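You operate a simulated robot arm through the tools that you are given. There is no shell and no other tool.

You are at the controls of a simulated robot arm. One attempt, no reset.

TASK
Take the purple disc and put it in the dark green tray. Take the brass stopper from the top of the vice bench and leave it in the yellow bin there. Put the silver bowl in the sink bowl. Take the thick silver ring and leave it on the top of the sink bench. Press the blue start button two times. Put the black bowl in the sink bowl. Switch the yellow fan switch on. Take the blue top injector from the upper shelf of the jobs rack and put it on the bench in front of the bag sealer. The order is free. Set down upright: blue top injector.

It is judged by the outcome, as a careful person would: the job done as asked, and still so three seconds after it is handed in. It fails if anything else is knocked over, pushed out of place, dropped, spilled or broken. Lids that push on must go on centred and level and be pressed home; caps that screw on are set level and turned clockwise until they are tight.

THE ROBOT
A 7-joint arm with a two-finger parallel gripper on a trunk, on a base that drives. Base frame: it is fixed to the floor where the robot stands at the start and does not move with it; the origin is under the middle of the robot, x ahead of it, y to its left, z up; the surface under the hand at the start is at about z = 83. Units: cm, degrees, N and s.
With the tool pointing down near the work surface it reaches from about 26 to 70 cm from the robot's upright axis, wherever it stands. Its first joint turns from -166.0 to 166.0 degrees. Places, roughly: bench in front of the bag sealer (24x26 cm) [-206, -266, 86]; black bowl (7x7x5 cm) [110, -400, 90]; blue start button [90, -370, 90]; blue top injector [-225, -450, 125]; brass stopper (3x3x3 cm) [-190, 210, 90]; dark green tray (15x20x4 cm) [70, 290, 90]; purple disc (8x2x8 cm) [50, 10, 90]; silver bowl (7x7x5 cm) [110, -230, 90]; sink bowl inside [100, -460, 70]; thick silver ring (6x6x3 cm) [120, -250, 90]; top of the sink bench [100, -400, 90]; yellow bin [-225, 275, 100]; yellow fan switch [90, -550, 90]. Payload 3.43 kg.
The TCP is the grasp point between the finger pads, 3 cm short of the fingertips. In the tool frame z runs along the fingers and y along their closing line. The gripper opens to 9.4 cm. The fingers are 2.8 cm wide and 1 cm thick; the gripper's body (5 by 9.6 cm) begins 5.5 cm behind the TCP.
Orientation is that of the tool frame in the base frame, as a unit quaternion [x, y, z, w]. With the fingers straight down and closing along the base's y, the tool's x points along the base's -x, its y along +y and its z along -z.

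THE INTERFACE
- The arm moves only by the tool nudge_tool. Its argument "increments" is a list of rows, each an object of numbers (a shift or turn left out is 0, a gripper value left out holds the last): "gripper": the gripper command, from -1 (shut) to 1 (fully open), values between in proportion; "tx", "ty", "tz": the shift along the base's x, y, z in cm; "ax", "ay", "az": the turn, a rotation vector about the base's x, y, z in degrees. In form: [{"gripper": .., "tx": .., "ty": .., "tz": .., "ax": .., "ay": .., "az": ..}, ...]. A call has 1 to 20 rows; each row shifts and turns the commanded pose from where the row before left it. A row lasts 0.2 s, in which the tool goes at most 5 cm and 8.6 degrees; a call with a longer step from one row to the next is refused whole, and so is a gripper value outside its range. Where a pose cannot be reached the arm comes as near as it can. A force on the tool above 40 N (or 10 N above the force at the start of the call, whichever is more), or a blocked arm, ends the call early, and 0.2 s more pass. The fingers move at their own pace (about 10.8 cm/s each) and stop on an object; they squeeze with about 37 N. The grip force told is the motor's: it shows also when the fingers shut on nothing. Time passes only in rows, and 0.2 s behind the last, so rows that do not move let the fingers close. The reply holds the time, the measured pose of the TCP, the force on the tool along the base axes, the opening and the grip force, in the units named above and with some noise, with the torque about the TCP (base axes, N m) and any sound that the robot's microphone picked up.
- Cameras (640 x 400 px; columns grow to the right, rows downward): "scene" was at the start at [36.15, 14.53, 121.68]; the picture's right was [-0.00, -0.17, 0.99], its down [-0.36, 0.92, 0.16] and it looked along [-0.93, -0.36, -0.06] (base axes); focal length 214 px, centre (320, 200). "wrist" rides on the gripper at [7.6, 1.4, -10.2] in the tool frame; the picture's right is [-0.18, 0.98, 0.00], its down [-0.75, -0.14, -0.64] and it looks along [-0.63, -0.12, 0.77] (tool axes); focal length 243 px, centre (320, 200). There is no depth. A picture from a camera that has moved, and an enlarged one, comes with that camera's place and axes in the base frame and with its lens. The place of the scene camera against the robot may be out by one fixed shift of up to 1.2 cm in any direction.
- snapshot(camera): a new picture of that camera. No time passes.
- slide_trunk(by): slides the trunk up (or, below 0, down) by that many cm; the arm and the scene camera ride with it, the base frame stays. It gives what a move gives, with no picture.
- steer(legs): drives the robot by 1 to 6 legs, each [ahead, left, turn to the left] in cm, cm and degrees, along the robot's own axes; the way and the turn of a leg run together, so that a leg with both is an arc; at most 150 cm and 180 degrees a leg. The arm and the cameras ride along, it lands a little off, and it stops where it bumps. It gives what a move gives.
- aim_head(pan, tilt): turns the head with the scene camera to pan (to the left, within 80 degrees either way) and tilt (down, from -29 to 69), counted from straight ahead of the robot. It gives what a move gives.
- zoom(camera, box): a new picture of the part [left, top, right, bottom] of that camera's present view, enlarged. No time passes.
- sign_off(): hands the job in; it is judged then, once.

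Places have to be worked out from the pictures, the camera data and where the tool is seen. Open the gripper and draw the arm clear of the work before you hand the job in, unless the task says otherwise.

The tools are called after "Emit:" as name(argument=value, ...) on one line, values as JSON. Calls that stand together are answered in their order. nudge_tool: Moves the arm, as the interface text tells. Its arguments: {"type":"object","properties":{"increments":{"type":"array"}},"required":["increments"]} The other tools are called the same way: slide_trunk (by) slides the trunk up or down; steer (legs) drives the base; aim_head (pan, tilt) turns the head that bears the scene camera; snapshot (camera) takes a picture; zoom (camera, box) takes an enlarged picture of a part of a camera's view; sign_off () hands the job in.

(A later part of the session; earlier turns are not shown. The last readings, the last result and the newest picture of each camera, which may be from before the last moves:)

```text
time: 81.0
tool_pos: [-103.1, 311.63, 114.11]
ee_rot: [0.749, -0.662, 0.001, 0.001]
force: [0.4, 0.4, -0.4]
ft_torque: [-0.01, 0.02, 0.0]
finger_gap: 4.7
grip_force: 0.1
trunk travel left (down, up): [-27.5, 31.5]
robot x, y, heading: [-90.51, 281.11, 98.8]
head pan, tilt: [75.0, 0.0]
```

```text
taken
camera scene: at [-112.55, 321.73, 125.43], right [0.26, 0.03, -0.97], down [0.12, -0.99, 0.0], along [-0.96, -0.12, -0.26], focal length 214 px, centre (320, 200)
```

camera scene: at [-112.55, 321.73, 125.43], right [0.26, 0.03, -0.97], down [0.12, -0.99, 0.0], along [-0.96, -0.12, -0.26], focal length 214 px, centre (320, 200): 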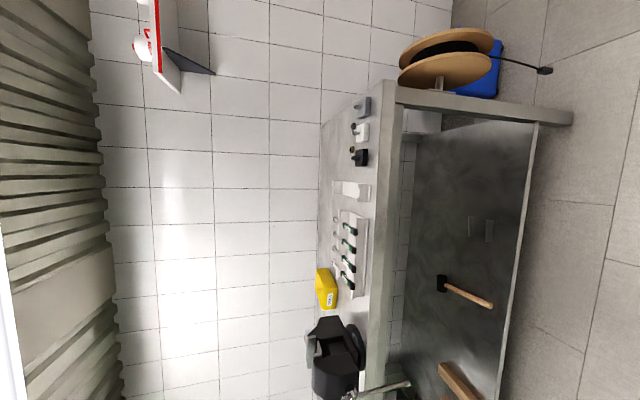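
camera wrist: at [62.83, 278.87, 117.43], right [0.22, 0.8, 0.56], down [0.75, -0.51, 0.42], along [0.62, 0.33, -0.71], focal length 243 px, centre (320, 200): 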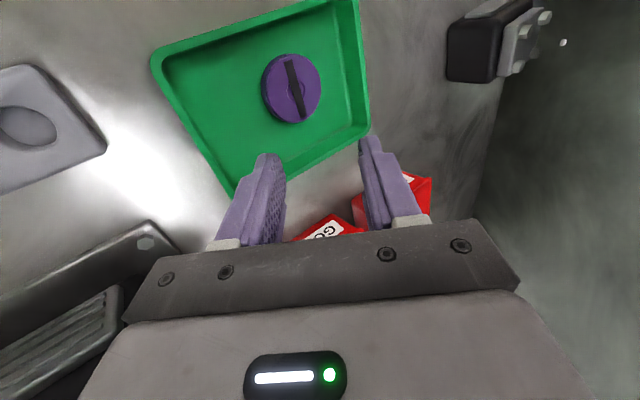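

The vice bench is along x≈-180 to -240, with the yellow bin beside the vice. I turn to face it and shift toward y 235, then look down over it.

Emit:
steer(legs=[[0, 0, 81], [0, 50, 0], [20, 0, 0]])

Emit:
aim_head(pan=0, tilt=-29)

Emit:
snapshot(camera="scene")

Emit:
snapshot(camera="wrist")

```text
time: 88.6
tool_pos: [-141.54, 222.79, 114.17]
ee_rot: [1.0, -0.009, 0.002, 0.001]
force: [0.4, -0.9, 0.2]
ft_torque: [0.0, -0.03, -0.02]
finger_gap: 4.71
grip_force: 0.0
trunk travel left (down, up): [-27.5, 31.5]
robot x, y, heading: [-109.55, 231.18, -178.7]
head pan, tilt: [75.0, 0.0]
```

```text
time: 90.1
tool_pos: [-141.48, 222.83, 114.31]
ee_rot: [1.0, -0.01, 0.001, 0.001]
force: [-0.5, -0.4, 0.0]
ft_torque: [0.02, 0.0, 0.01]
finger_gap: 4.69
grip_force: 0.0
trunk travel left (down, up): [-27.5, 31.5]
robot x, y, heading: [-109.62, 231.37, -179.3]
head pan, tilt: [0.0, -28.6]
```

```text
taken
camera scene: at [-156.0, 223.34, 121.02], right [0.02, 1.0, 0.0], down [0.88, -0.02, -0.48], along [-0.48, 0.01, -0.88], focal length 214 px, centre (320, 200)
```

scene: 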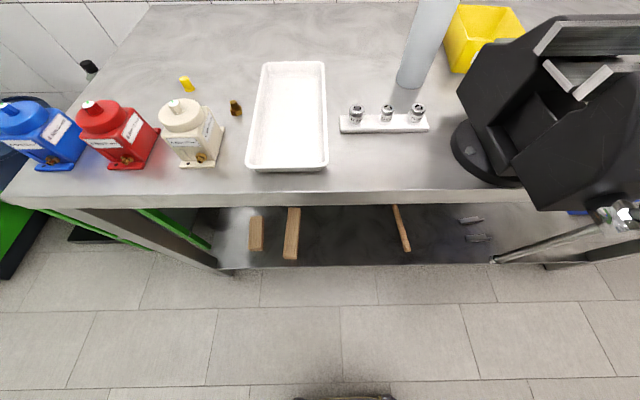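

```text
taken
camera wrist: at [-133.93, 221.21, 124.43], right [-0.2, -0.98, 0.0], down [-0.75, 0.16, 0.64], along [-0.63, 0.13, -0.77], focal length 243 px, centre (320, 200)
```

wrist: 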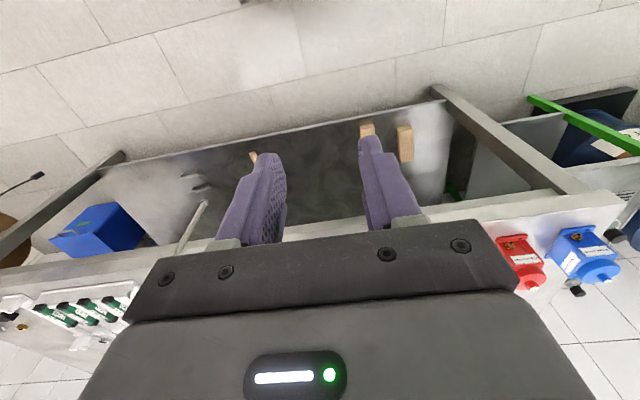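

Emit:
zoom(camera="scene", box=[140, 50, 300, 150])

Emit:
zoom(camera="scene", box=[320, 0, 640, 200])

```text
4.00 times, centred on (220, 100) of scene
camera zoom: at [-156.0, 223.34, 121.02], right [0.02, 1.0, 0.0], down [0.88, -0.02, -0.48], along [-0.48, 0.01, -0.88], focal length 858 px, centre (720, 600)
```

zoom: 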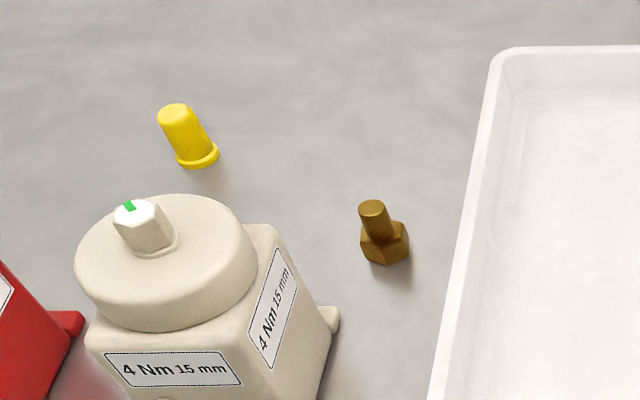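

```text
2.00 times, centred on (480, 100) of scene
camera zoom: at [-156.0, 223.34, 121.02], right [0.02, 1.0, 0.0], down [0.88, -0.02, -0.48], along [-0.48, 0.01, -0.88], focal length 429 px, centre (0, 400)
```

zoom: 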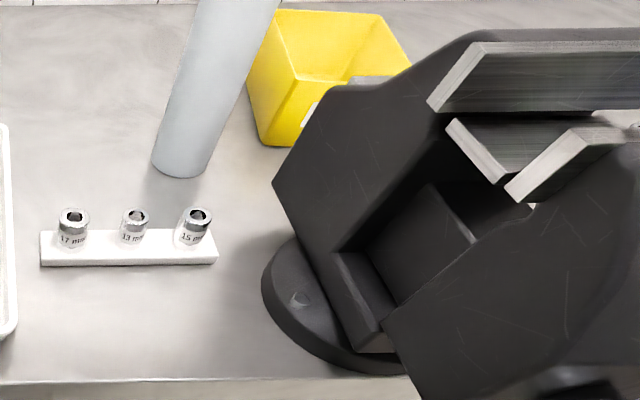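

The brass stopper (hex plug, stem up) stands near [-196, 205, 88] between the cream 4 Nm dispenser and the white tray; the yellow bin is behind the vice near [-220, 268]. I tuck the head in and drive closer to the stopper.

Emit:
aim_head(pan=0, tilt=30)

Emit:
steer(legs=[[28, 17.5, 0]])

Emit:
snapshot(camera="scene")

Emit:
snapshot(camera="wrist")

```text
time: 91.3
tool_pos: [-141.39, 222.78, 114.23]
ee_rot: [1.0, -0.009, 0.001, 0.001]
force: [0.0, 0.3, 0.3]
ft_torque: [-0.01, 0.02, -0.01]
finger_gap: 4.67
grip_force: 0.1
trunk travel left (down, up): [-27.5, 31.5]
robot x, y, heading: [-109.41, 231.37, -179.3]
head pan, tilt: [0.0, 30.0]
```

```text
time: 93.5
tool_pos: [-169.29, 204.9, 114.26]
ee_rot: [1.0, -0.009, 0.002, 0.001]
force: [0.1, 0.0, 0.4]
ft_torque: [0.05, -0.02, 0.01]
finger_gap: 4.7
grip_force: 0.1
trunk travel left (down, up): [-27.5, 31.5]
robot x, y, heading: [-137.0, 213.36, -179.0]
head pan, tilt: [0.0, 30.0]
```

```text
taken
camera scene: at [-174.86, 205.26, 118.69], right [0.02, 1.0, 0.0], down [0.86, -0.01, 0.5], along [0.5, -0.01, -0.86], focal length 214 px, centre (320, 200)
```

scene: 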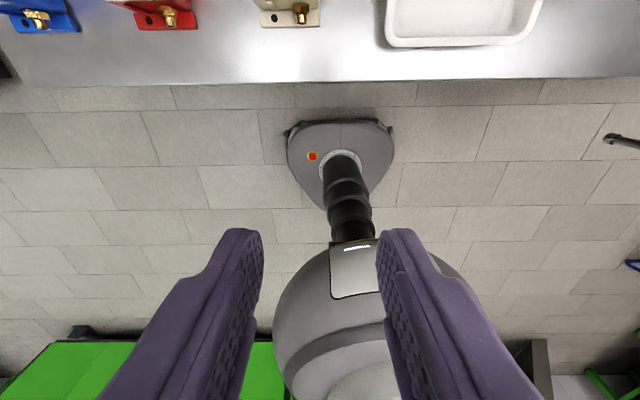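

```text
taken
camera wrist: at [-161.63, 203.34, 124.41], right [-0.2, -0.98, 0.0], down [-0.75, 0.16, 0.64], along [-0.63, 0.13, -0.77], focal length 243 px, centre (320, 200)
```

wrist: 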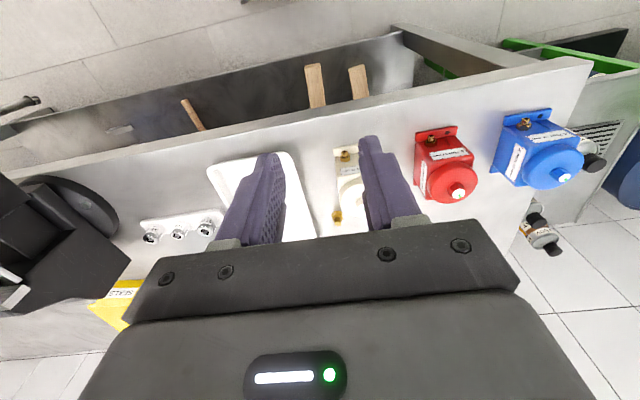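

I estimate the stopper near [-196, 206] and the dispenser tops at about z 98. I move the hand above the stopper at z 110 and look again.

Emit:
nudge_tool(increments=[{"tx": -4}, {"tx": -4}, {"tx": -4}, {"tx": -4}, {"tx": -2, "ty": 0.5, "tz": -2}, {"tz": -2}, {}])

Emit:
snapshot(camera="scene")

Emit:
snapshot(camera="wrist")

```text
time: 95.1
tool_pos: [-187.1, 205.37, 110.16]
ee_rot: [1.0, -0.008, 0.002, 0.001]
force: [-0.3, -0.2, -1.2]
ft_torque: [0.0, 0.0, -0.04]
finger_gap: 4.71
grip_force: 0.0
trunk travel left (down, up): [-27.5, 31.5]
robot x, y, heading: [-137.29, 213.69, -179.2]
head pan, tilt: [0.0, 30.0]
```

```text
taken
camera scene: at [-192.82, 205.78, 114.62], right [0.02, 1.0, 0.0], down [0.86, -0.01, 0.5], along [0.5, -0.01, -0.86], focal length 214 px, centre (320, 200)
```

scene: 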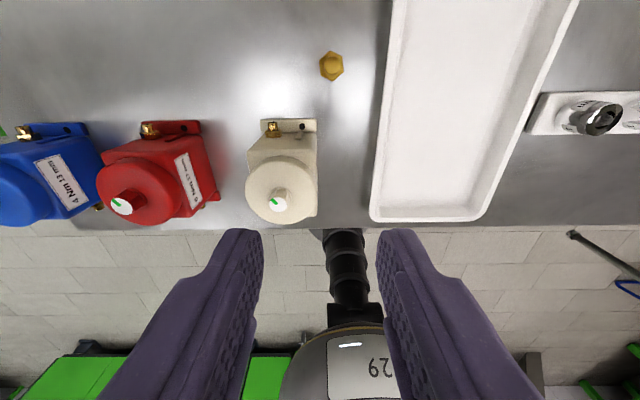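

```text
taken
camera wrist: at [-179.59, 203.86, 120.35], right [-0.2, -0.98, 0.0], down [-0.75, 0.16, 0.64], along [-0.63, 0.13, -0.77], focal length 243 px, centre (320, 200)
```

wrist: 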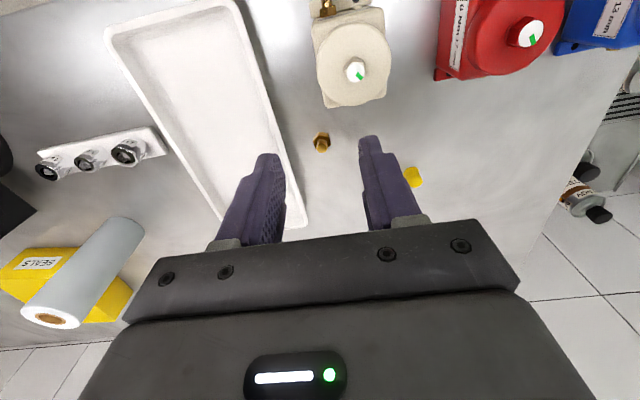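

I zoom to see the stopper's hex orientation and the clearances around it.

Emit:
zoom(camera="scene", box=[240, 30, 400, 130])

Emit:
zoom(camera="wrist", box=[240, 80, 400, 180])

```text
4.00 times, centred on (320, 80) of scene
camera zoom: at [-192.82, 205.78, 114.62], right [0.02, 1.0, 0.0], down [0.86, -0.01, 0.5], along [0.5, -0.01, -0.86], focal length 858 px, centre (320, 680)
```

zoom: 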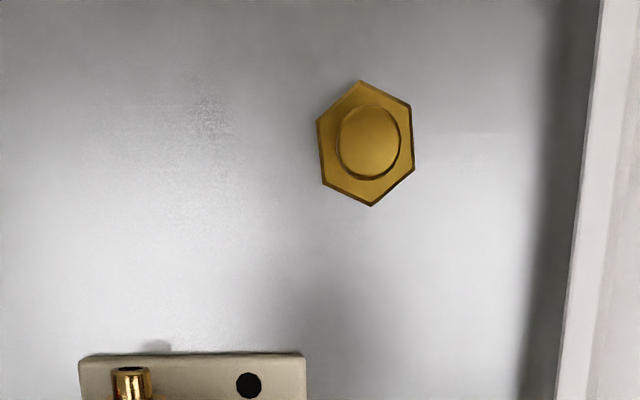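

```text
4.00 times, centred on (320, 130) of wrist
camera zoom: at [-179.59, 203.86, 120.35], right [-0.2, -0.98, 0.0], down [-0.75, 0.16, 0.64], along [-0.63, 0.13, -0.77], focal length 970 px, centre (320, 480)
```

zoom: 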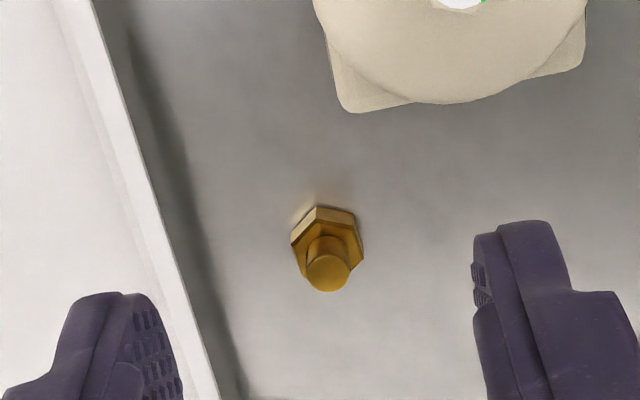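

The hex flats face ±y, good for the grip. I centre at [-194.3, 206.7] and descend to z 97 for a check.

Emit:
nudge_tool(increments=[{"tx": -4, "ty": 0.7}, {"tx": -3.2, "ty": 0.6, "tz": -3}, {"tz": -4}, {"tz": -3}, {"tz": -3}, {}])

Emit:
snapshot(camera="scene")

Emit:
snapshot(camera="wrist")

```text
time: 96.5
tool_pos: [-194.19, 206.76, 97.2]
ee_rot: [1.0, -0.009, 0.001, 0.001]
force: [-0.4, -0.7, -0.4]
ft_torque: [-0.01, -0.02, -0.02]
finger_gap: 4.68
grip_force: 0.1
trunk travel left (down, up): [-27.5, 31.5]
robot x, y, heading: [-137.37, 213.61, -179.3]
head pan, tilt: [0.0, 30.0]
```

```text
taken
camera scene: at [-200.0, 207.12, 101.66], right [0.02, 1.0, 0.0], down [0.86, -0.01, 0.5], along [0.5, -0.01, -0.86], focal length 214 px, centre (320, 200)
```

scene: 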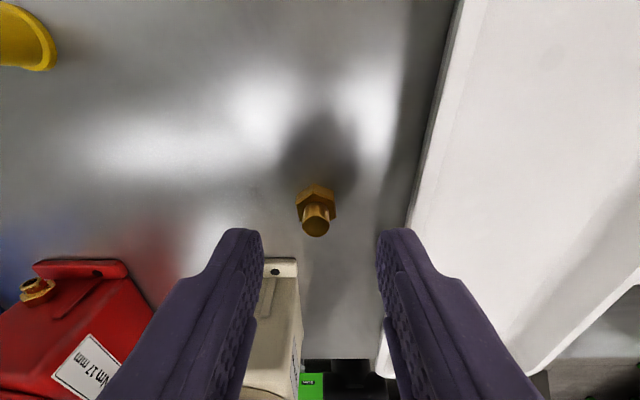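

```text
taken
camera wrist: at [-186.77, 205.21, 107.38], right [-0.2, -0.98, 0.0], down [-0.75, 0.16, 0.64], along [-0.63, 0.13, -0.77], focal length 243 px, centre (320, 200)
```

wrist: 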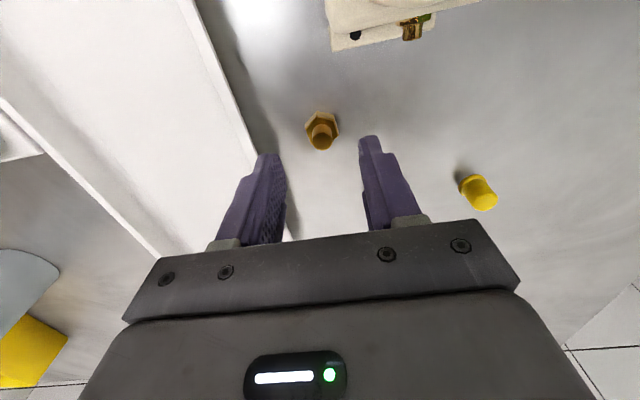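

The stem top triangulates to [-193.7, 206.6, 93], so the bench is about z 90. I adjust x slightly and descend 3.3 cm, then close.

Emit:
nudge_tool(increments=[{"tx": 0.5, "tz": -1.5}, {"tz": -1}, {"tz": -0.8}, {}, {"gripper": -1}, {}, {}, {}])

Emit:
snapshot(camera="scene")

```text
time: 98.3
tool_pos: [-193.82, 206.7, 93.98]
ee_rot: [1.0, -0.009, 0.002, 0.001]
force: [0.1, -0.8, 1.3]
ft_torque: [0.02, -0.01, 0.02]
finger_gap: 2.29
grip_force: 37.1
trunk travel left (down, up): [-27.5, 31.5]
robot x, y, heading: [-137.77, 213.7, -179.3]
head pan, tilt: [0.0, 30.0]
```

```text
taken
camera scene: at [-199.49, 207.08, 98.41], right [0.02, 1.0, 0.0], down [0.86, -0.01, 0.5], along [0.5, -0.01, -0.86], focal length 214 px, centre (320, 200)
```

scene: 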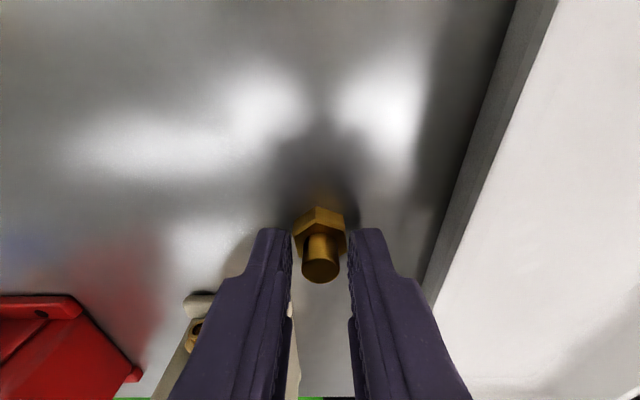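

The stopper is held (2.3 cm on the hex). I lift, retract, back off and slide along +y to view the yellow bin behind the vice.

Emit:
nudge_tool(increments=[{"tz": 2}, {"tz": 4}, {"tz": 5}, {"tz": 5}, {"tz": 5}, {"tz": 5}, {"tx": 4}, {"tx": 4}, {"tx": 4}, {"tx": 4}, {"tx": 4}, {"tx": 4}, {}])

Emit:
steer(legs=[[-25, 0, 0], [0, -70, 0]])

Emit:
aim_head(pan=0, tilt=-29)

Emit:
snapshot(camera="scene")

Emit:
snapshot(camera="wrist")

```text
time: 101.1
tool_pos: [-169.67, 206.62, 119.91]
ee_rot: [1.0, -0.008, 0.001, 0.001]
force: [0.6, 0.3, 0.2]
ft_torque: [0.0, 0.0, 0.01]
finger_gap: 2.28
grip_force: 36.9
trunk travel left (down, up): [-27.5, 31.5]
robot x, y, heading: [-137.65, 213.48, -179.1]
head pan, tilt: [0.0, 30.0]
```

```text
time: 106.4
tool_pos: [-145.78, 277.17, 119.94]
ee_rot: [1.0, -0.01, 0.002, 0.002]
force: [0.1, 0.0, -0.6]
ft_torque: [-0.02, -0.01, -0.05]
finger_gap: 2.24
grip_force: 36.5
trunk travel left (down, up): [-27.5, 31.5]
robot x, y, heading: [-113.51, 283.66, -179.2]
head pan, tilt: [0.0, 30.0]
```

```text
time: 107.7
tool_pos: [-145.71, 276.93, 119.89]
ee_rot: [1.0, -0.011, 0.002, 0.001]
force: [-0.6, 1.0, -0.6]
ft_torque: [0.02, -0.01, 0.01]
finger_gap: 2.22
grip_force: 36.5
trunk travel left (down, up): [-27.5, 31.5]
robot x, y, heading: [-113.38, 283.46, -179.1]
head pan, tilt: [0.0, -28.6]
```

```text
taken
camera scene: at [-160.32, 277.53, 126.71], right [0.02, 1.0, 0.0], down [0.88, -0.02, -0.48], along [-0.48, 0.01, -0.88], focal length 214 px, centre (320, 200)
```

scene: 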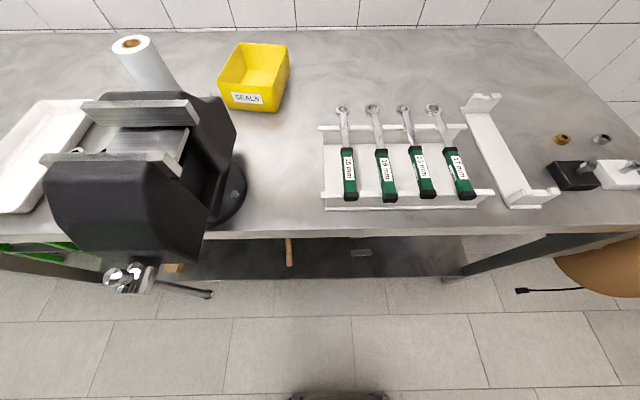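

```text
taken
camera wrist: at [-138.25, 275.41, 130.12], right [-0.2, -0.98, 0.0], down [-0.75, 0.16, 0.64], along [-0.63, 0.13, -0.77], focal length 243 px, centre (320, 200)
```

wrist: 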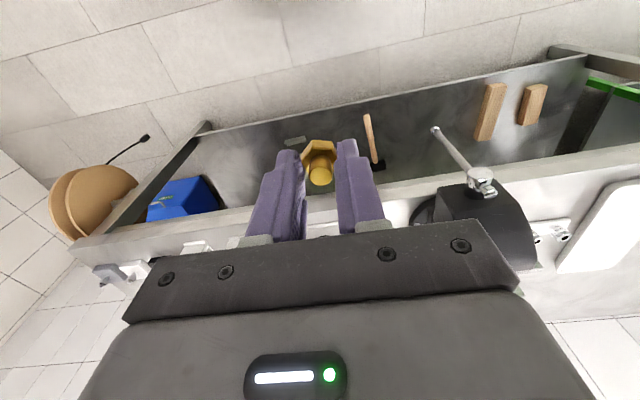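

The bin's opening is centred near [-212, 262.5], walls about z 90–100; roll and vice lie at lower y. I drive in a little and then reach over it at height.

Emit:
steer(legs=[[31, 4, 0]])

Emit:
nudge_tool(increments=[{"tz": 2, "tx": -3}, {"tx": -4}, {"tx": -4}, {"tx": -4}, {"tx": -4}, {}])

Emit:
snapshot(camera="scene")

Emit:
snapshot(camera="wrist")

```text
time: 109.8
tool_pos: [-176.87, 272.46, 119.94]
ee_rot: [1.0, -0.009, 0.002, 0.001]
force: [0.2, -0.5, -0.7]
ft_torque: [0.0, -0.03, 0.01]
finger_gap: 2.24
grip_force: 36.9
trunk travel left (down, up): [-27.5, 31.5]
robot x, y, heading: [-144.36, 279.09, -179.2]
head pan, tilt: [0.0, -28.6]
```

```text
time: 111.2
tool_pos: [-195.88, 272.72, 121.86]
ee_rot: [1.0, -0.009, 0.002, 0.001]
force: [-0.5, -0.5, -0.6]
ft_torque: [-0.02, -0.04, 0.0]
finger_gap: 2.22
grip_force: 37.3
trunk travel left (down, up): [-27.5, 31.5]
robot x, y, heading: [-144.66, 279.24, -179.3]
head pan, tilt: [0.0, -28.6]
```

```text
taken
camera scene: at [-210.31, 273.19, 128.69], right [0.02, 1.0, 0.0], down [0.88, -0.02, -0.48], along [-0.48, 0.01, -0.88], focal length 214 px, centre (320, 200)
```

scene: 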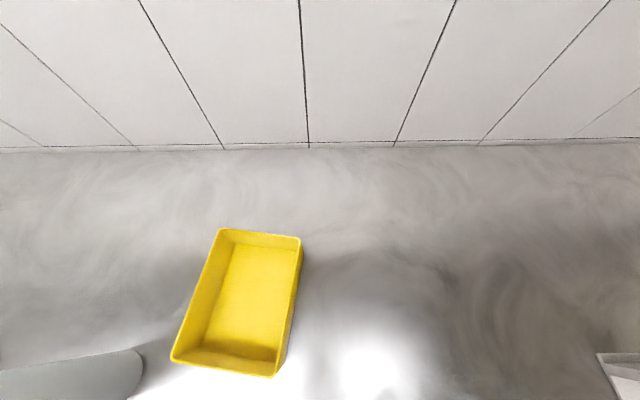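

```text
taken
camera wrist: at [-188.24, 271.05, 132.1], right [-0.2, -0.98, 0.0], down [-0.75, 0.16, 0.64], along [-0.63, 0.13, -0.77], focal length 243 px, centre (320, 200)
```

wrist: 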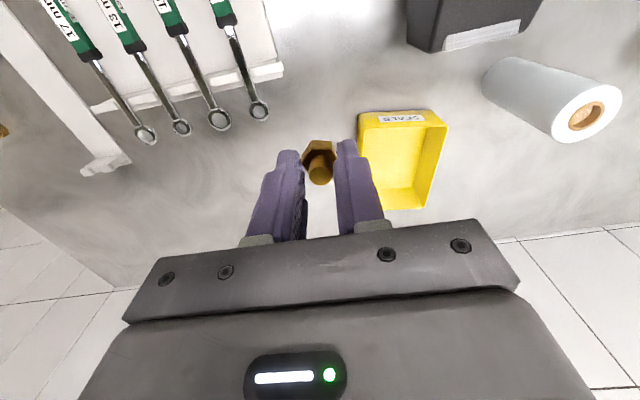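

The bin opening is x -205.5…-221.7, y 256–270. I move above its centre at [-212, 263] and check.

Emit:
nudge_tool(increments=[{"tx": -4, "ty": -2.5}, {"tx": -4, "ty": -2.5}, {"tx": -4, "ty": -2.5}, {"tx": -4, "ty": -2.2}, {"tz": -4}, {"tz": -4}, {"tz": -4}, {}])

Emit:
snapshot(camera="wrist")

Emit:
snapshot(camera="scene")

```text
time: 113.0
tool_pos: [-211.81, 262.85, 109.83]
ee_rot: [1.0, -0.01, 0.002, 0.001]
force: [0.5, 0.4, -0.6]
ft_torque: [-0.03, -0.02, 0.0]
finger_gap: 2.19
grip_force: 37.1
trunk travel left (down, up): [-27.5, 31.5]
robot x, y, heading: [-144.73, 279.15, -179.2]
head pan, tilt: [0.0, -28.6]
```

```text
taken
camera wrist: at [-204.25, 261.34, 119.99], right [-0.2, -0.98, 0.0], down [-0.75, 0.16, 0.64], along [-0.63, 0.13, -0.77], focal length 243 px, centre (320, 200)
```

wrist: 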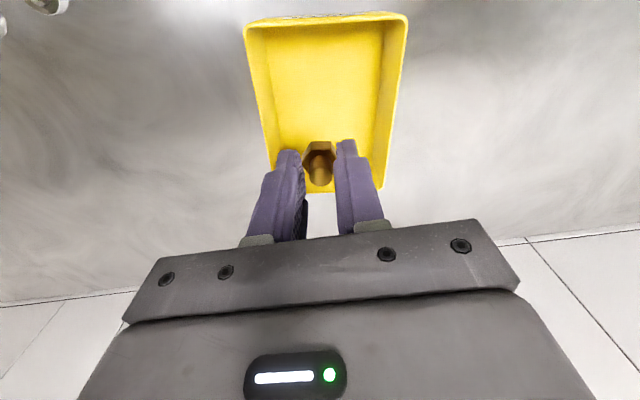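

```text
taken
camera scene: at [-226.33, 263.48, 116.59], right [0.02, 1.0, 0.0], down [0.88, -0.02, -0.48], along [-0.48, 0.01, -0.88], focal length 214 px, centre (320, 200)
```

scene: 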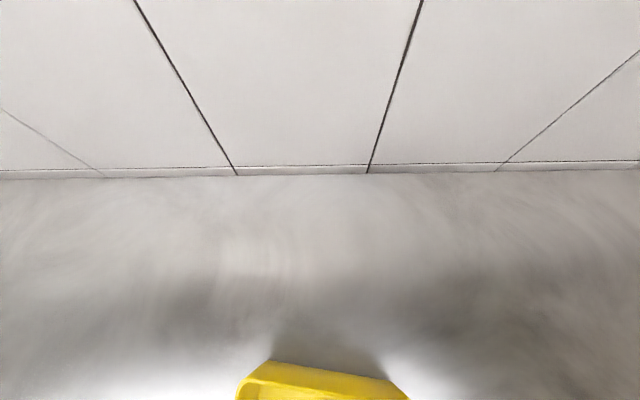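

The hand is over the bin opening. I lower the stopper to near the bin floor, creeping at the end.

Emit:
nudge_tool(increments=[{"tx": -1, "tz": -4}, {"tz": -4}, {"tz": -3}, {"tz": -1.5}, {"tz": -1}, {"tz": -0.7}, {}])

Emit:
snapshot(camera="wrist")

```text
time: 114.6
tool_pos: [-212.8, 262.78, 95.82]
ee_rot: [1.0, -0.009, 0.002, 0.001]
force: [-0.1, 0.3, -0.9]
ft_torque: [0.03, 0.02, 0.0]
finger_gap: 2.16
grip_force: 36.9
trunk travel left (down, up): [-27.5, 31.5]
robot x, y, heading: [-144.59, 279.2, -179.1]
head pan, tilt: [0.0, -28.6]
```

```text
taken
camera wrist: at [-205.33, 261.25, 105.94], right [-0.2, -0.98, 0.0], down [-0.75, 0.16, 0.64], along [-0.63, 0.13, -0.77], focal length 243 px, centre (320, 200)
```

wrist: 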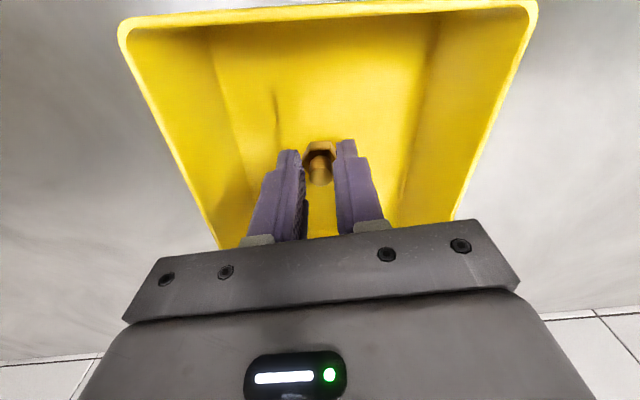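

No contact yet; I creep another centimetre to touch the floor, then open partway and lift.

Emit:
nudge_tool(increments=[{"tz": -0.5}, {"tz": -0.4}, {"tz": -0.3}, {}, {"gripper": -0.1}, {}, {}])

Emit:
snapshot(camera="wrist")

```text
time: 116.2
tool_pos: [-212.75, 262.82, 94.47]
ee_rot: [1.0, -0.01, 0.002, 0.0]
force: [-0.5, 0.2, -0.1]
ft_torque: [-0.04, -0.03, 0.0]
finger_gap: 4.22
grip_force: 0.1
trunk travel left (down, up): [-27.5, 31.5]
robot x, y, heading: [-144.4, 279.28, -179.0]
head pan, tilt: [0.0, -28.6]
```

```text
taken
camera wrist: at [-205.33, 261.28, 104.72], right [-0.2, -0.98, 0.0], down [-0.75, 0.16, 0.64], along [-0.63, 0.13, -0.77], focal length 243 px, centre (320, 200)
```

wrist: 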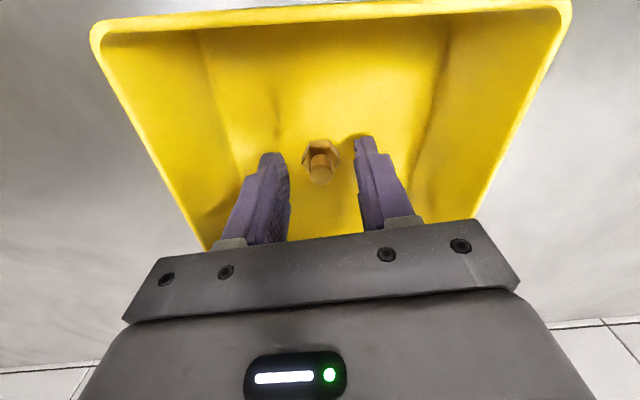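

The stopper stands in the yellow bin. I lift straight up, retract, back off into the aisle, and look along -y for the next part.

Emit:
nudge_tool(increments=[{"tz": 3}, {"tz": 5}, {"tz": 5}, {"tz": 5}, {"tz": 5}, {"tz": 4}, {"tx": 4, "ty": 1}, {"tx": 4, "ty": 2}, {"tx": 4, "ty": 2}, {"tx": 4, "ty": 2}, {"tx": 4, "ty": 2}, {"tx": 4}, {"tx": 4}, {"tx": 4}, {"tx": 4}, {}])

Emit:
aim_head(pan=0, tilt=30)

Emit:
steer(legs=[[-55, 0, 0]])

Emit:
aim_head(pan=75, tilt=0)

Emit:
snapshot(camera="scene")

```text
time: 119.6
tool_pos: [-176.96, 271.87, 121.51]
ee_rot: [1.0, -0.01, 0.002, 0.0]
force: [-0.7, -0.6, 0.6]
ft_torque: [-0.01, -0.03, 0.01]
finger_gap: 4.2
grip_force: 0.1
trunk travel left (down, up): [-27.5, 31.5]
robot x, y, heading: [-144.13, 279.19, -179.3]
head pan, tilt: [0.0, -28.6]
```

```text
time: 120.8
tool_pos: [-176.93, 271.8, 121.48]
ee_rot: [1.0, -0.009, 0.001, 0.001]
force: [-0.2, -0.8, 0.2]
ft_torque: [0.01, 0.02, 0.02]
finger_gap: 4.21
grip_force: 0.1
trunk travel left (down, up): [-27.5, 31.5]
robot x, y, heading: [-144.51, 278.89, -179.3]
head pan, tilt: [0.0, 30.0]
```

```text
time: 124.0
tool_pos: [-122.14, 272.6, 121.55]
ee_rot: [1.0, -0.008, 0.002, 0.001]
force: [0.2, -0.1, -0.1]
ft_torque: [0.03, 0.05, 0.04]
finger_gap: 4.26
grip_force: 0.0
trunk travel left (down, up): [-27.5, 31.5]
robot x, y, heading: [-90.03, 279.83, -179.1]
head pan, tilt: [0.0, 30.0]
```

```text
time: 125.5
tool_pos: [-122.23, 272.55, 121.63]
ee_rot: [1.0, -0.009, 0.003, 0.002]
force: [-0.8, -1.3, -0.2]
ft_torque: [0.01, 0.0, 0.01]
finger_gap: 4.25
grip_force: 0.2
trunk travel left (down, up): [-27.5, 31.5]
robot x, y, heading: [-90.13, 280.25, -179.1]
head pan, tilt: [75.0, 0.0]
```

```text
taken
camera scene: at [-132.92, 264.34, 132.75], right [0.01, 0.26, -0.97], down [1.0, -0.02, 0.0], along [-0.02, -0.97, -0.26], focal length 214 px, centre (320, 200)
```

scene: 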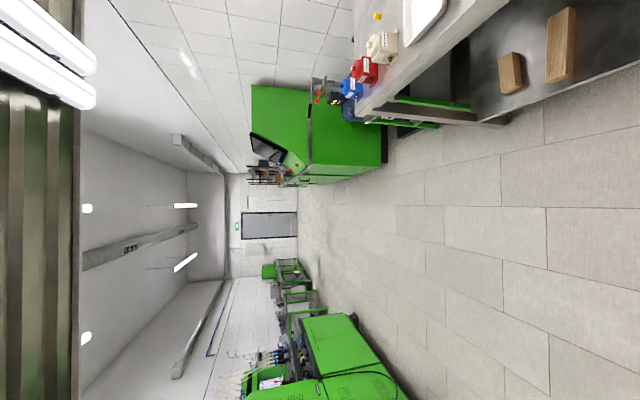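

The aisle is clear. I shift to x≈-68 and drive 300 cm along -y, checking again.

Emit:
steer(legs=[[-22, 0, -1], [0, 150, 0], [0, 150, 0]])

Emit:
snapshot(camera="scene")

```text
time: 141.3
tool_pos: [-102.97, -29.54, 121.59]
ee_rot: [1.0, -0.019, 0.002, 0.0]
force: [0.1, 0.2, -0.2]
ft_torque: [0.02, 0.02, 0.02]
finger_gap: 4.21
grip_force: 0.1
trunk travel left (down, up): [-27.5, 31.5]
robot x, y, heading: [-70.96, -22.62, 179.8]
head pan, tilt: [75.0, 0.0]
```

```text
taken
camera scene: at [-113.81, -37.42, 132.76], right [0.01, 0.26, -0.97], down [1.0, -0.04, 0.0], along [-0.04, -0.97, -0.26], focal length 214 px, centre (320, 200)
```

scene: 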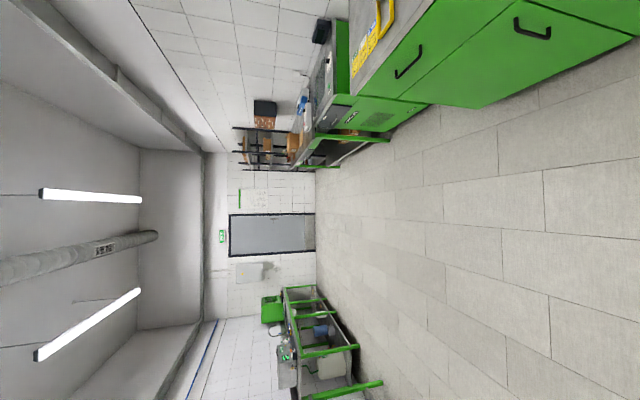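

The rack with boxes is further along on the -x side. I drive another 300 cm along -y.

Emit:
steer(legs=[[0, 150, 0], [0, 150, 0]])

Emit:
snapshot(camera="scene")

Emit:
aim_head(pan=0, tilt=-29)

Emit:
snapshot(camera="scene")

```text
time: 155.8
tool_pos: [-100.16, -331.28, 121.52]
ee_rot: [1.0, -0.007, 0.001, 0.001]
force: [-0.8, 0.0, -0.8]
ft_torque: [-0.03, 0.01, 0.01]
finger_gap: 4.26
grip_force: 0.0
trunk travel left (down, up): [-27.5, 31.5]
robot x, y, heading: [-67.96, -323.77, -179.4]
head pan, tilt: [75.0, 0.0]
```

```text
taken
camera scene: at [-111.0, -339.48, 132.76], right [0.01, 0.26, -0.97], down [1.0, -0.01, 0.0], along [-0.01, -0.97, -0.26], focal length 214 px, centre (320, 200)
```

scene: 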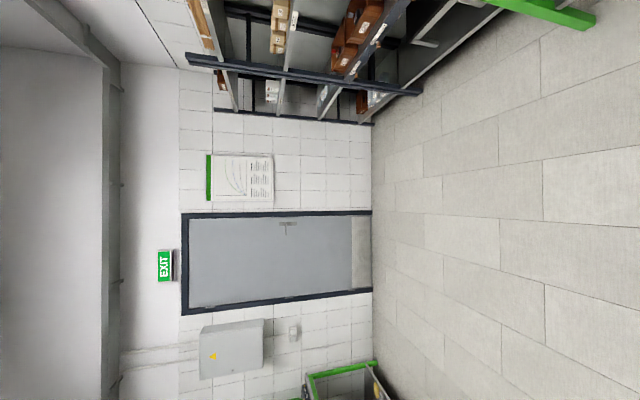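

```text
time: 157.3
tool_pos: [-100.29, -331.3, 121.7]
ee_rot: [1.0, -0.007, 0.001, 0.001]
force: [0.3, 0.6, -0.1]
ft_torque: [0.03, -0.02, 0.0]
finger_gap: 4.2
grip_force: 0.1
trunk travel left (down, up): [-27.5, 31.5]
robot x, y, heading: [-68.02, -323.39, -179.0]
head pan, tilt: [0.0, -28.6]
```

```text
taken
camera scene: at [-114.87, -330.73, 128.35], right [0.01, 1.0, 0.0], down [0.88, -0.01, -0.48], along [-0.48, 0.0, -0.88], focal length 214 px, centre (320, 200)
```

scene: 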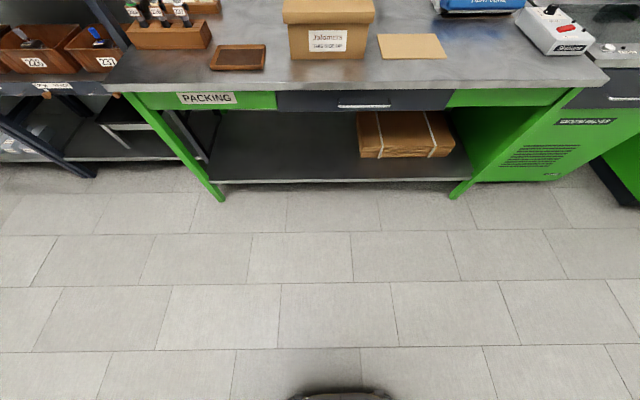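

The packing bench is ahead and the jobs rack is at lower y. I move on to y≈-430 and turn so the side-looking camera faces the rack.

Emit:
steer(legs=[[0, 120, 0], [0, 0, -90]])

Emit:
aim_head(pan=75, tilt=0)

Emit:
snapshot(camera="scene")

```text
time: 167.3
tool_pos: [-72.91, -412.31, 121.47]
ee_rot: [-0.699, 0.715, -0.001, -0.001]
force: [-0.6, 0.1, 0.0]
ft_torque: [-0.01, -0.01, -0.04]
finger_gap: 4.21
grip_force: 0.1
trunk travel left (down, up): [-27.5, 31.5]
robot x, y, heading: [-65.49, -444.82, 90.7]
head pan, tilt: [0.0, -28.6]
```

```text
time: 168.7
tool_pos: [-72.83, -412.23, 121.54]
ee_rot: [-0.699, 0.715, 0.0, -0.002]
force: [-0.6, 0.5, -0.7]
ft_torque: [0.01, -0.02, -0.01]
finger_gap: 4.22
grip_force: 0.0
trunk travel left (down, up): [-27.5, 31.5]
robot x, y, heading: [-65.58, -444.84, 90.6]
head pan, tilt: [75.0, 0.0]
```

```text
taken
camera scene: at [-80.84, -400.82, 132.75], right [0.26, -0.01, -0.97], down [-0.02, -1.0, 0.0], along [-0.97, 0.02, -0.26], focal length 214 px, centre (320, 200)
```

scene: 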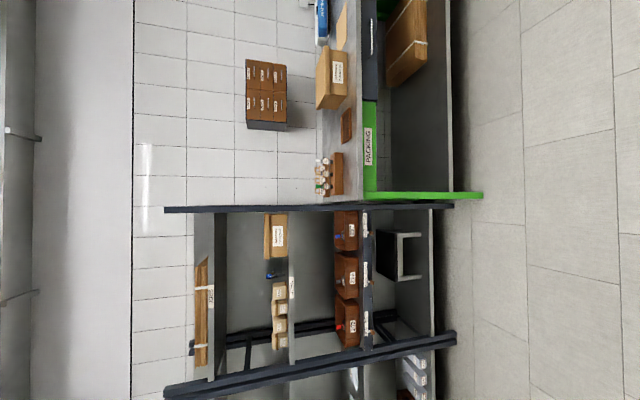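

Emit:
zoom(camera="scene", box=[180, 200, 404, 360])

Emit:
zoom(camera="scene", box=[240, 235, 320, 305])

```text
2.50 times, centred on (292, 280) of scene
camera zoom: at [-80.84, -400.82, 132.75], right [0.26, -0.01, -0.97], down [-0.02, -1.0, 0.0], along [-0.97, 0.02, -0.26], focal length 536 px, centre (390, 0)
```

zoom: 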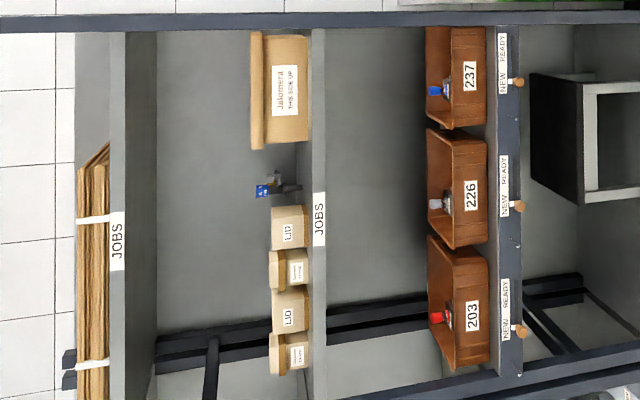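

```text
5.71 times, centred on (280, 270) of scene
camera zoom: at [-80.84, -400.82, 132.75], right [0.26, -0.01, -0.97], down [-0.02, -1.0, 0.0], along [-0.97, 0.02, -0.26], focal length 1226 px, centre (549, -200)
```

zoom: 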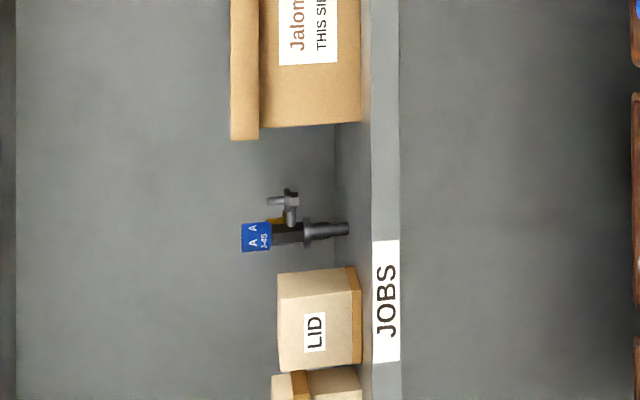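

The blue-top injector stands upright at about [-230, -448.6], z 118–130, on the upper JOBS shelf with a shelf ~39 cm above. I will reach in with the tool pitched about 35° below horizontal; first I turn back toward the rack and pitch the tool in free space.

Emit:
aim_head(pan=0, tilt=30)

Emit:
steer(legs=[[0, 0, 90], [30, 0, 0]])

Emit:
nudge_tool(increments=[{"gripper": 0.0, "tz": 2, "ay": 8}, {"tz": 2, "ay": 8}, {"tz": 2, "ay": 8}, {"tz": 2, "ay": 8}, {"tz": 2, "ay": 8}, {"tz": 2, "ay": 8}, {"tz": 2, "ay": 7}, {}])

Emit:
snapshot(camera="scene")

Emit:
snapshot(camera="wrist")

```text
time: 170.2
tool_pos: [-72.89, -412.26, 121.62]
ee_rot: [-0.7, 0.715, 0.0, -0.001]
force: [0.2, 0.1, 0.4]
ft_torque: [-0.01, 0.02, -0.04]
finger_gap: 4.26
grip_force: 0.1
trunk travel left (down, up): [-27.5, 31.5]
robot x, y, heading: [-65.63, -444.78, 90.9]
head pan, tilt: [0.0, 30.0]
```

```text
time: 176.1
tool_pos: [-128.22, -451.85, 121.53]
ee_rot: [1.0, -0.016, 0.002, 0.001]
force: [0.2, -0.3, -0.4]
ft_torque: [0.02, 0.04, 0.0]
finger_gap: 4.23
grip_force: 0.1
trunk travel left (down, up): [-27.5, 31.5]
robot x, y, heading: [-95.53, -444.87, -179.7]
head pan, tilt: [0.0, 30.0]
```

```text
time: 177.9
tool_pos: [-129.39, -452.31, 137.2]
ee_rot: [0.888, -0.012, -0.461, 0.008]
force: [-0.1, -0.8, 0.4]
ft_torque: [0.0, -0.02, 0.01]
finger_gap: 4.69
grip_force: 0.1
out of reach, approached as far as the arm can: row 6, 7
trunk travel left (down, up): [-27.5, 31.5]
robot x, y, heading: [-95.81, -445.08, -179.9]
head pan, tilt: [0.0, 30.0]
```

```text
taken
camera scene: at [-129.13, -451.91, 145.06], right [0.02, 1.0, -0.03], down [0.91, -0.03, -0.42], along [-0.42, -0.02, -0.91], focal length 214 px, centre (320, 200)
```

scene: 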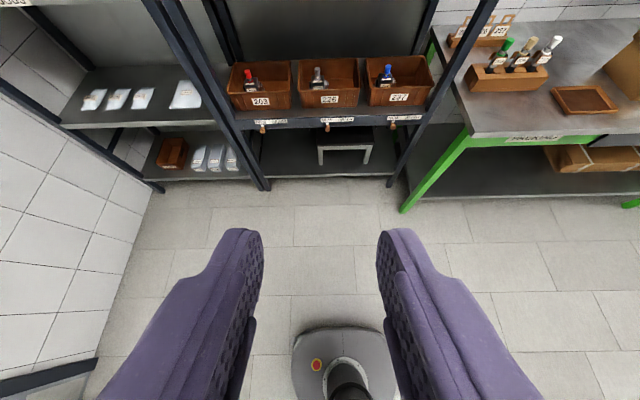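

```text
taken
camera wrist: at [-116.57, -454.02, 136.85], right [-0.12, -0.98, 0.18], down [0.09, 0.17, 0.98], along [-0.99, 0.14, 0.07], focal length 243 px, centre (320, 200)
```

wrist: 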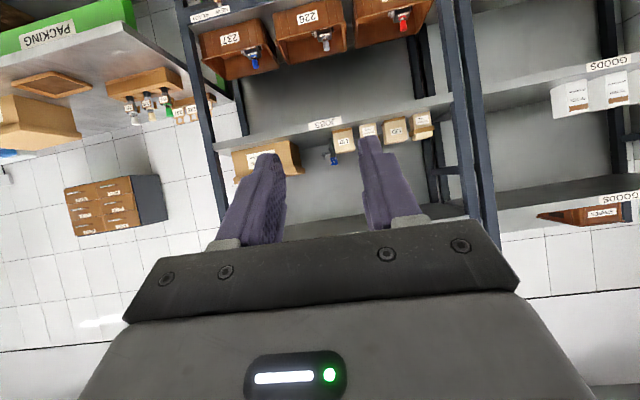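

The pitch is 55° as wanted. The injector is visible in the (inverted) wrist view; I zoom on it.

Emit:
zoom(camera="wrist", box=[220, 100, 444, 240])

```text
2.86 times, centred on (332, 170) of wrist
camera zoom: at [-116.57, -454.02, 136.85], right [-0.12, -0.98, 0.18], down [0.09, 0.17, 0.98], along [-0.99, 0.14, 0.07], focal length 693 px, centre (286, 286)
```

zoom: 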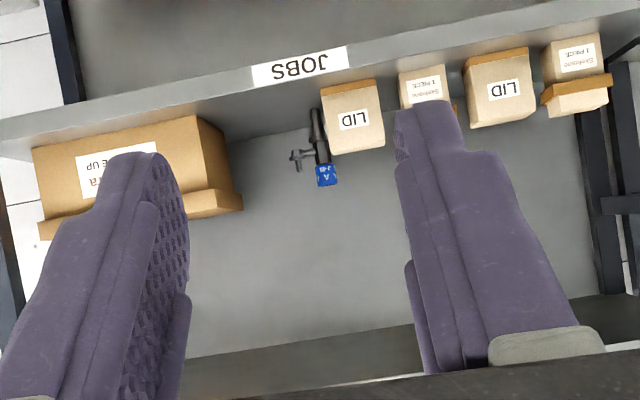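

The cap centre triangulates to [-227, -447.9, 128.5]; a LID box (top z≈126) sits right beside its -y side, so the fingers must stay above z 126.5 and grip the cap only. I drive in 65 cm, aligning y.

Emit:
steer(legs=[[65, -4.3, 0]])

Emit:
snapshot(camera="wrist")

Emit:
snapshot(camera="scene")

```text
time: 181.5
tool_pos: [-193.71, -448.26, 137.14]
ee_rot: [0.888, -0.013, -0.459, 0.008]
force: [0.1, 0.3, -0.4]
ft_torque: [-0.04, -0.02, -0.02]
finger_gap: 4.7
grip_force: 0.0
trunk travel left (down, up): [-27.5, 31.5]
robot x, y, heading: [-160.08, -440.54, -179.8]
head pan, tilt: [0.0, 30.0]
```

```text
taken
camera wrist: at [-180.98, -449.96, 136.84], right [-0.12, -0.98, 0.18], down [0.09, 0.17, 0.98], along [-0.99, 0.14, 0.07], focal length 243 px, centre (320, 200)
```

wrist: 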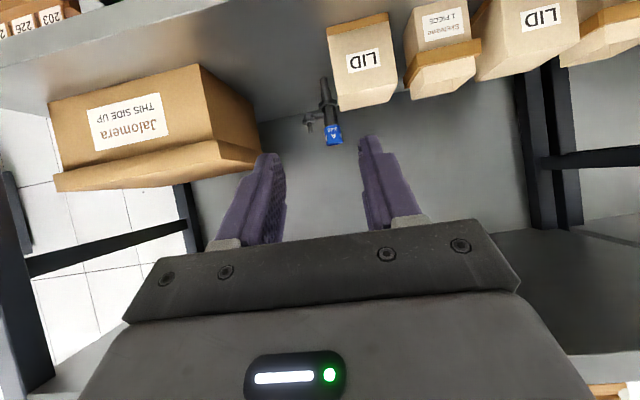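

```text
taken
camera scene: at [-193.54, -447.86, 145.03], right [0.02, 1.0, -0.03], down [0.91, -0.02, -0.42], along [-0.42, -0.02, -0.91], focal length 214 px, centre (320, 200)
```

scene: 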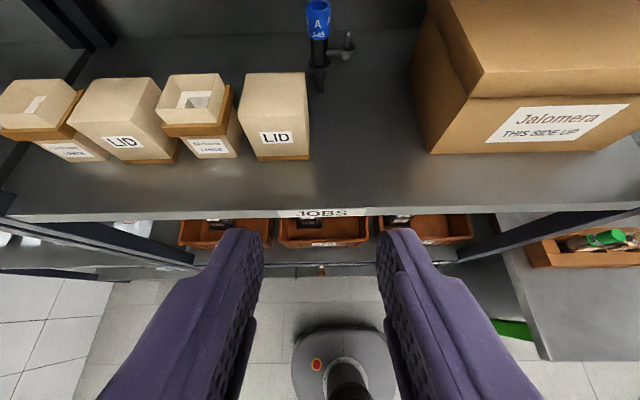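

The view is clear: the cap is at about [-227, -448.1, 128.5]. I advance in steps to x -214, z 131.5 and look again.

Emit:
nudge_tool(increments=[{"tx": -3, "tz": -1}, {"tx": -3, "tz": -1}, {"tx": -4, "tz": -1.2}, {"tx": -4, "tz": -1.2}, {"tx": -4, "tz": -1.1}, {"tx": -2}, {}])

Emit:
snapshot(camera="wrist")

Emit:
snapshot(camera="scene")

```text
time: 183.1
tool_pos: [-213.61, -448.49, 131.68]
ee_rot: [0.888, -0.013, -0.46, 0.008]
force: [-0.2, -0.8, -0.2]
ft_torque: [0.02, -0.01, 0.03]
finger_gap: 4.66
grip_force: 0.0
trunk travel left (down, up): [-27.5, 31.5]
robot x, y, heading: [-160.43, -441.02, -179.7]
head pan, tilt: [0.0, 30.0]
```

```text
taken
camera wrist: at [-200.89, -450.12, 131.35], right [-0.12, -0.98, 0.18], down [0.09, 0.17, 0.98], along [-0.99, 0.13, 0.07], focal length 243 px, centre (320, 200)
```

wrist: 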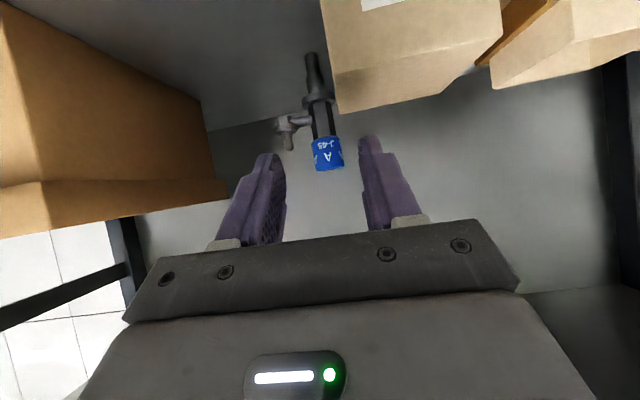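

```text
taken
camera scene: at [-213.45, -448.04, 139.56], right [0.01, 1.0, -0.03], down [0.91, -0.02, -0.42], along [-0.42, -0.02, -0.91], focal length 214 px, centre (320, 200)
```

scene: 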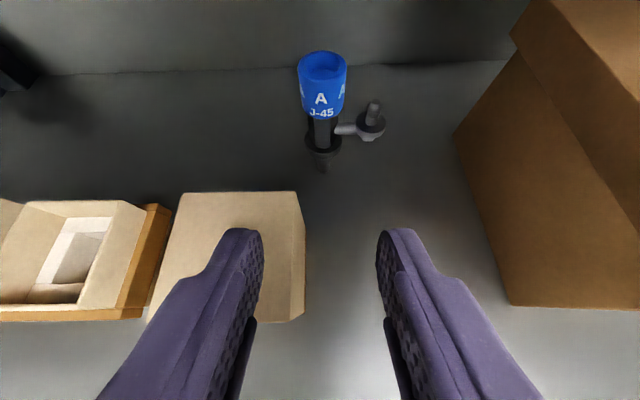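

The box ends at x -220, in front of the injector; the cap centre is at [-227.3, -448.2, 128.4] and a side tube rises to z≈127.3 on the +y side. I narrow the fingers to 4.1 cm and slide in to TCP [-226.5, -448.2, 129.5].

Emit:
nudge_tool(increments=[{"gripper": -0.12, "ty": 0.2}, {"tx": -2.5, "tz": -0.4}, {"tx": -2.5, "tz": -0.4}, {"tx": -2, "tz": -0.4}, {"tx": -2, "tz": -0.3}, {}])

Emit:
snapshot(camera="wrist")

Emit:
snapshot(camera="scene")

```text
time: 184.5
tool_pos: [-222.65, -448.19, 130.3]
ee_rot: [0.888, -0.014, -0.459, 0.007]
force: [0.1, 0.0, -0.4]
ft_torque: [0.0, 0.02, 0.0]
finger_gap: 4.14
grip_force: 0.0
trunk travel left (down, up): [-27.5, 31.5]
robot x, y, heading: [-160.26, -440.91, -179.9]
head pan, tilt: [0.0, 30.0]
```

```text
taken
camera wrist: at [-209.87, -449.77, 129.87], right [-0.12, -0.98, 0.18], down [0.09, 0.17, 0.98], along [-0.99, 0.14, 0.07], focal length 243 px, centre (320, 200)
```

wrist: 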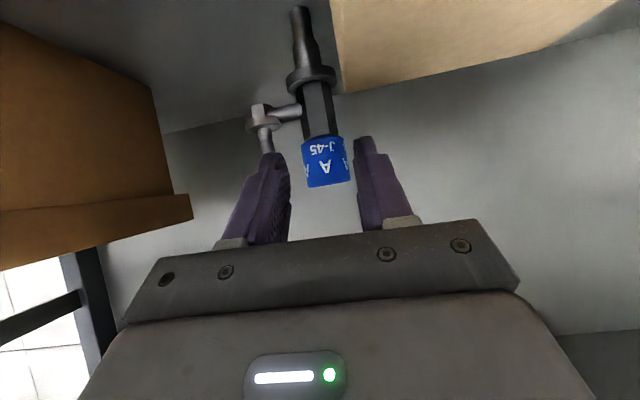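

```text
taken
camera scene: at [-222.43, -447.66, 138.07], right [0.02, 1.0, -0.03], down [0.91, -0.03, -0.42], along [-0.42, -0.02, -0.91], focal length 214 px, centre (320, 200)
```

scene: 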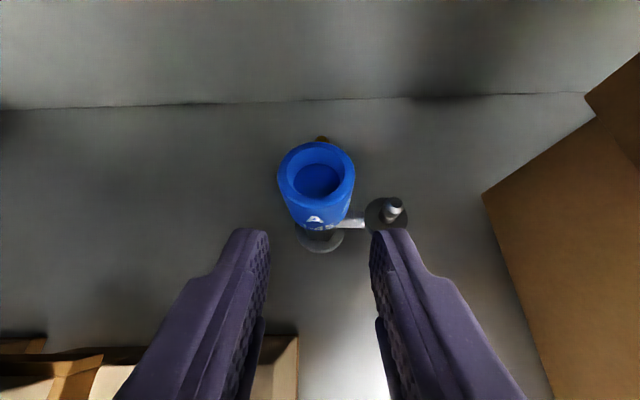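

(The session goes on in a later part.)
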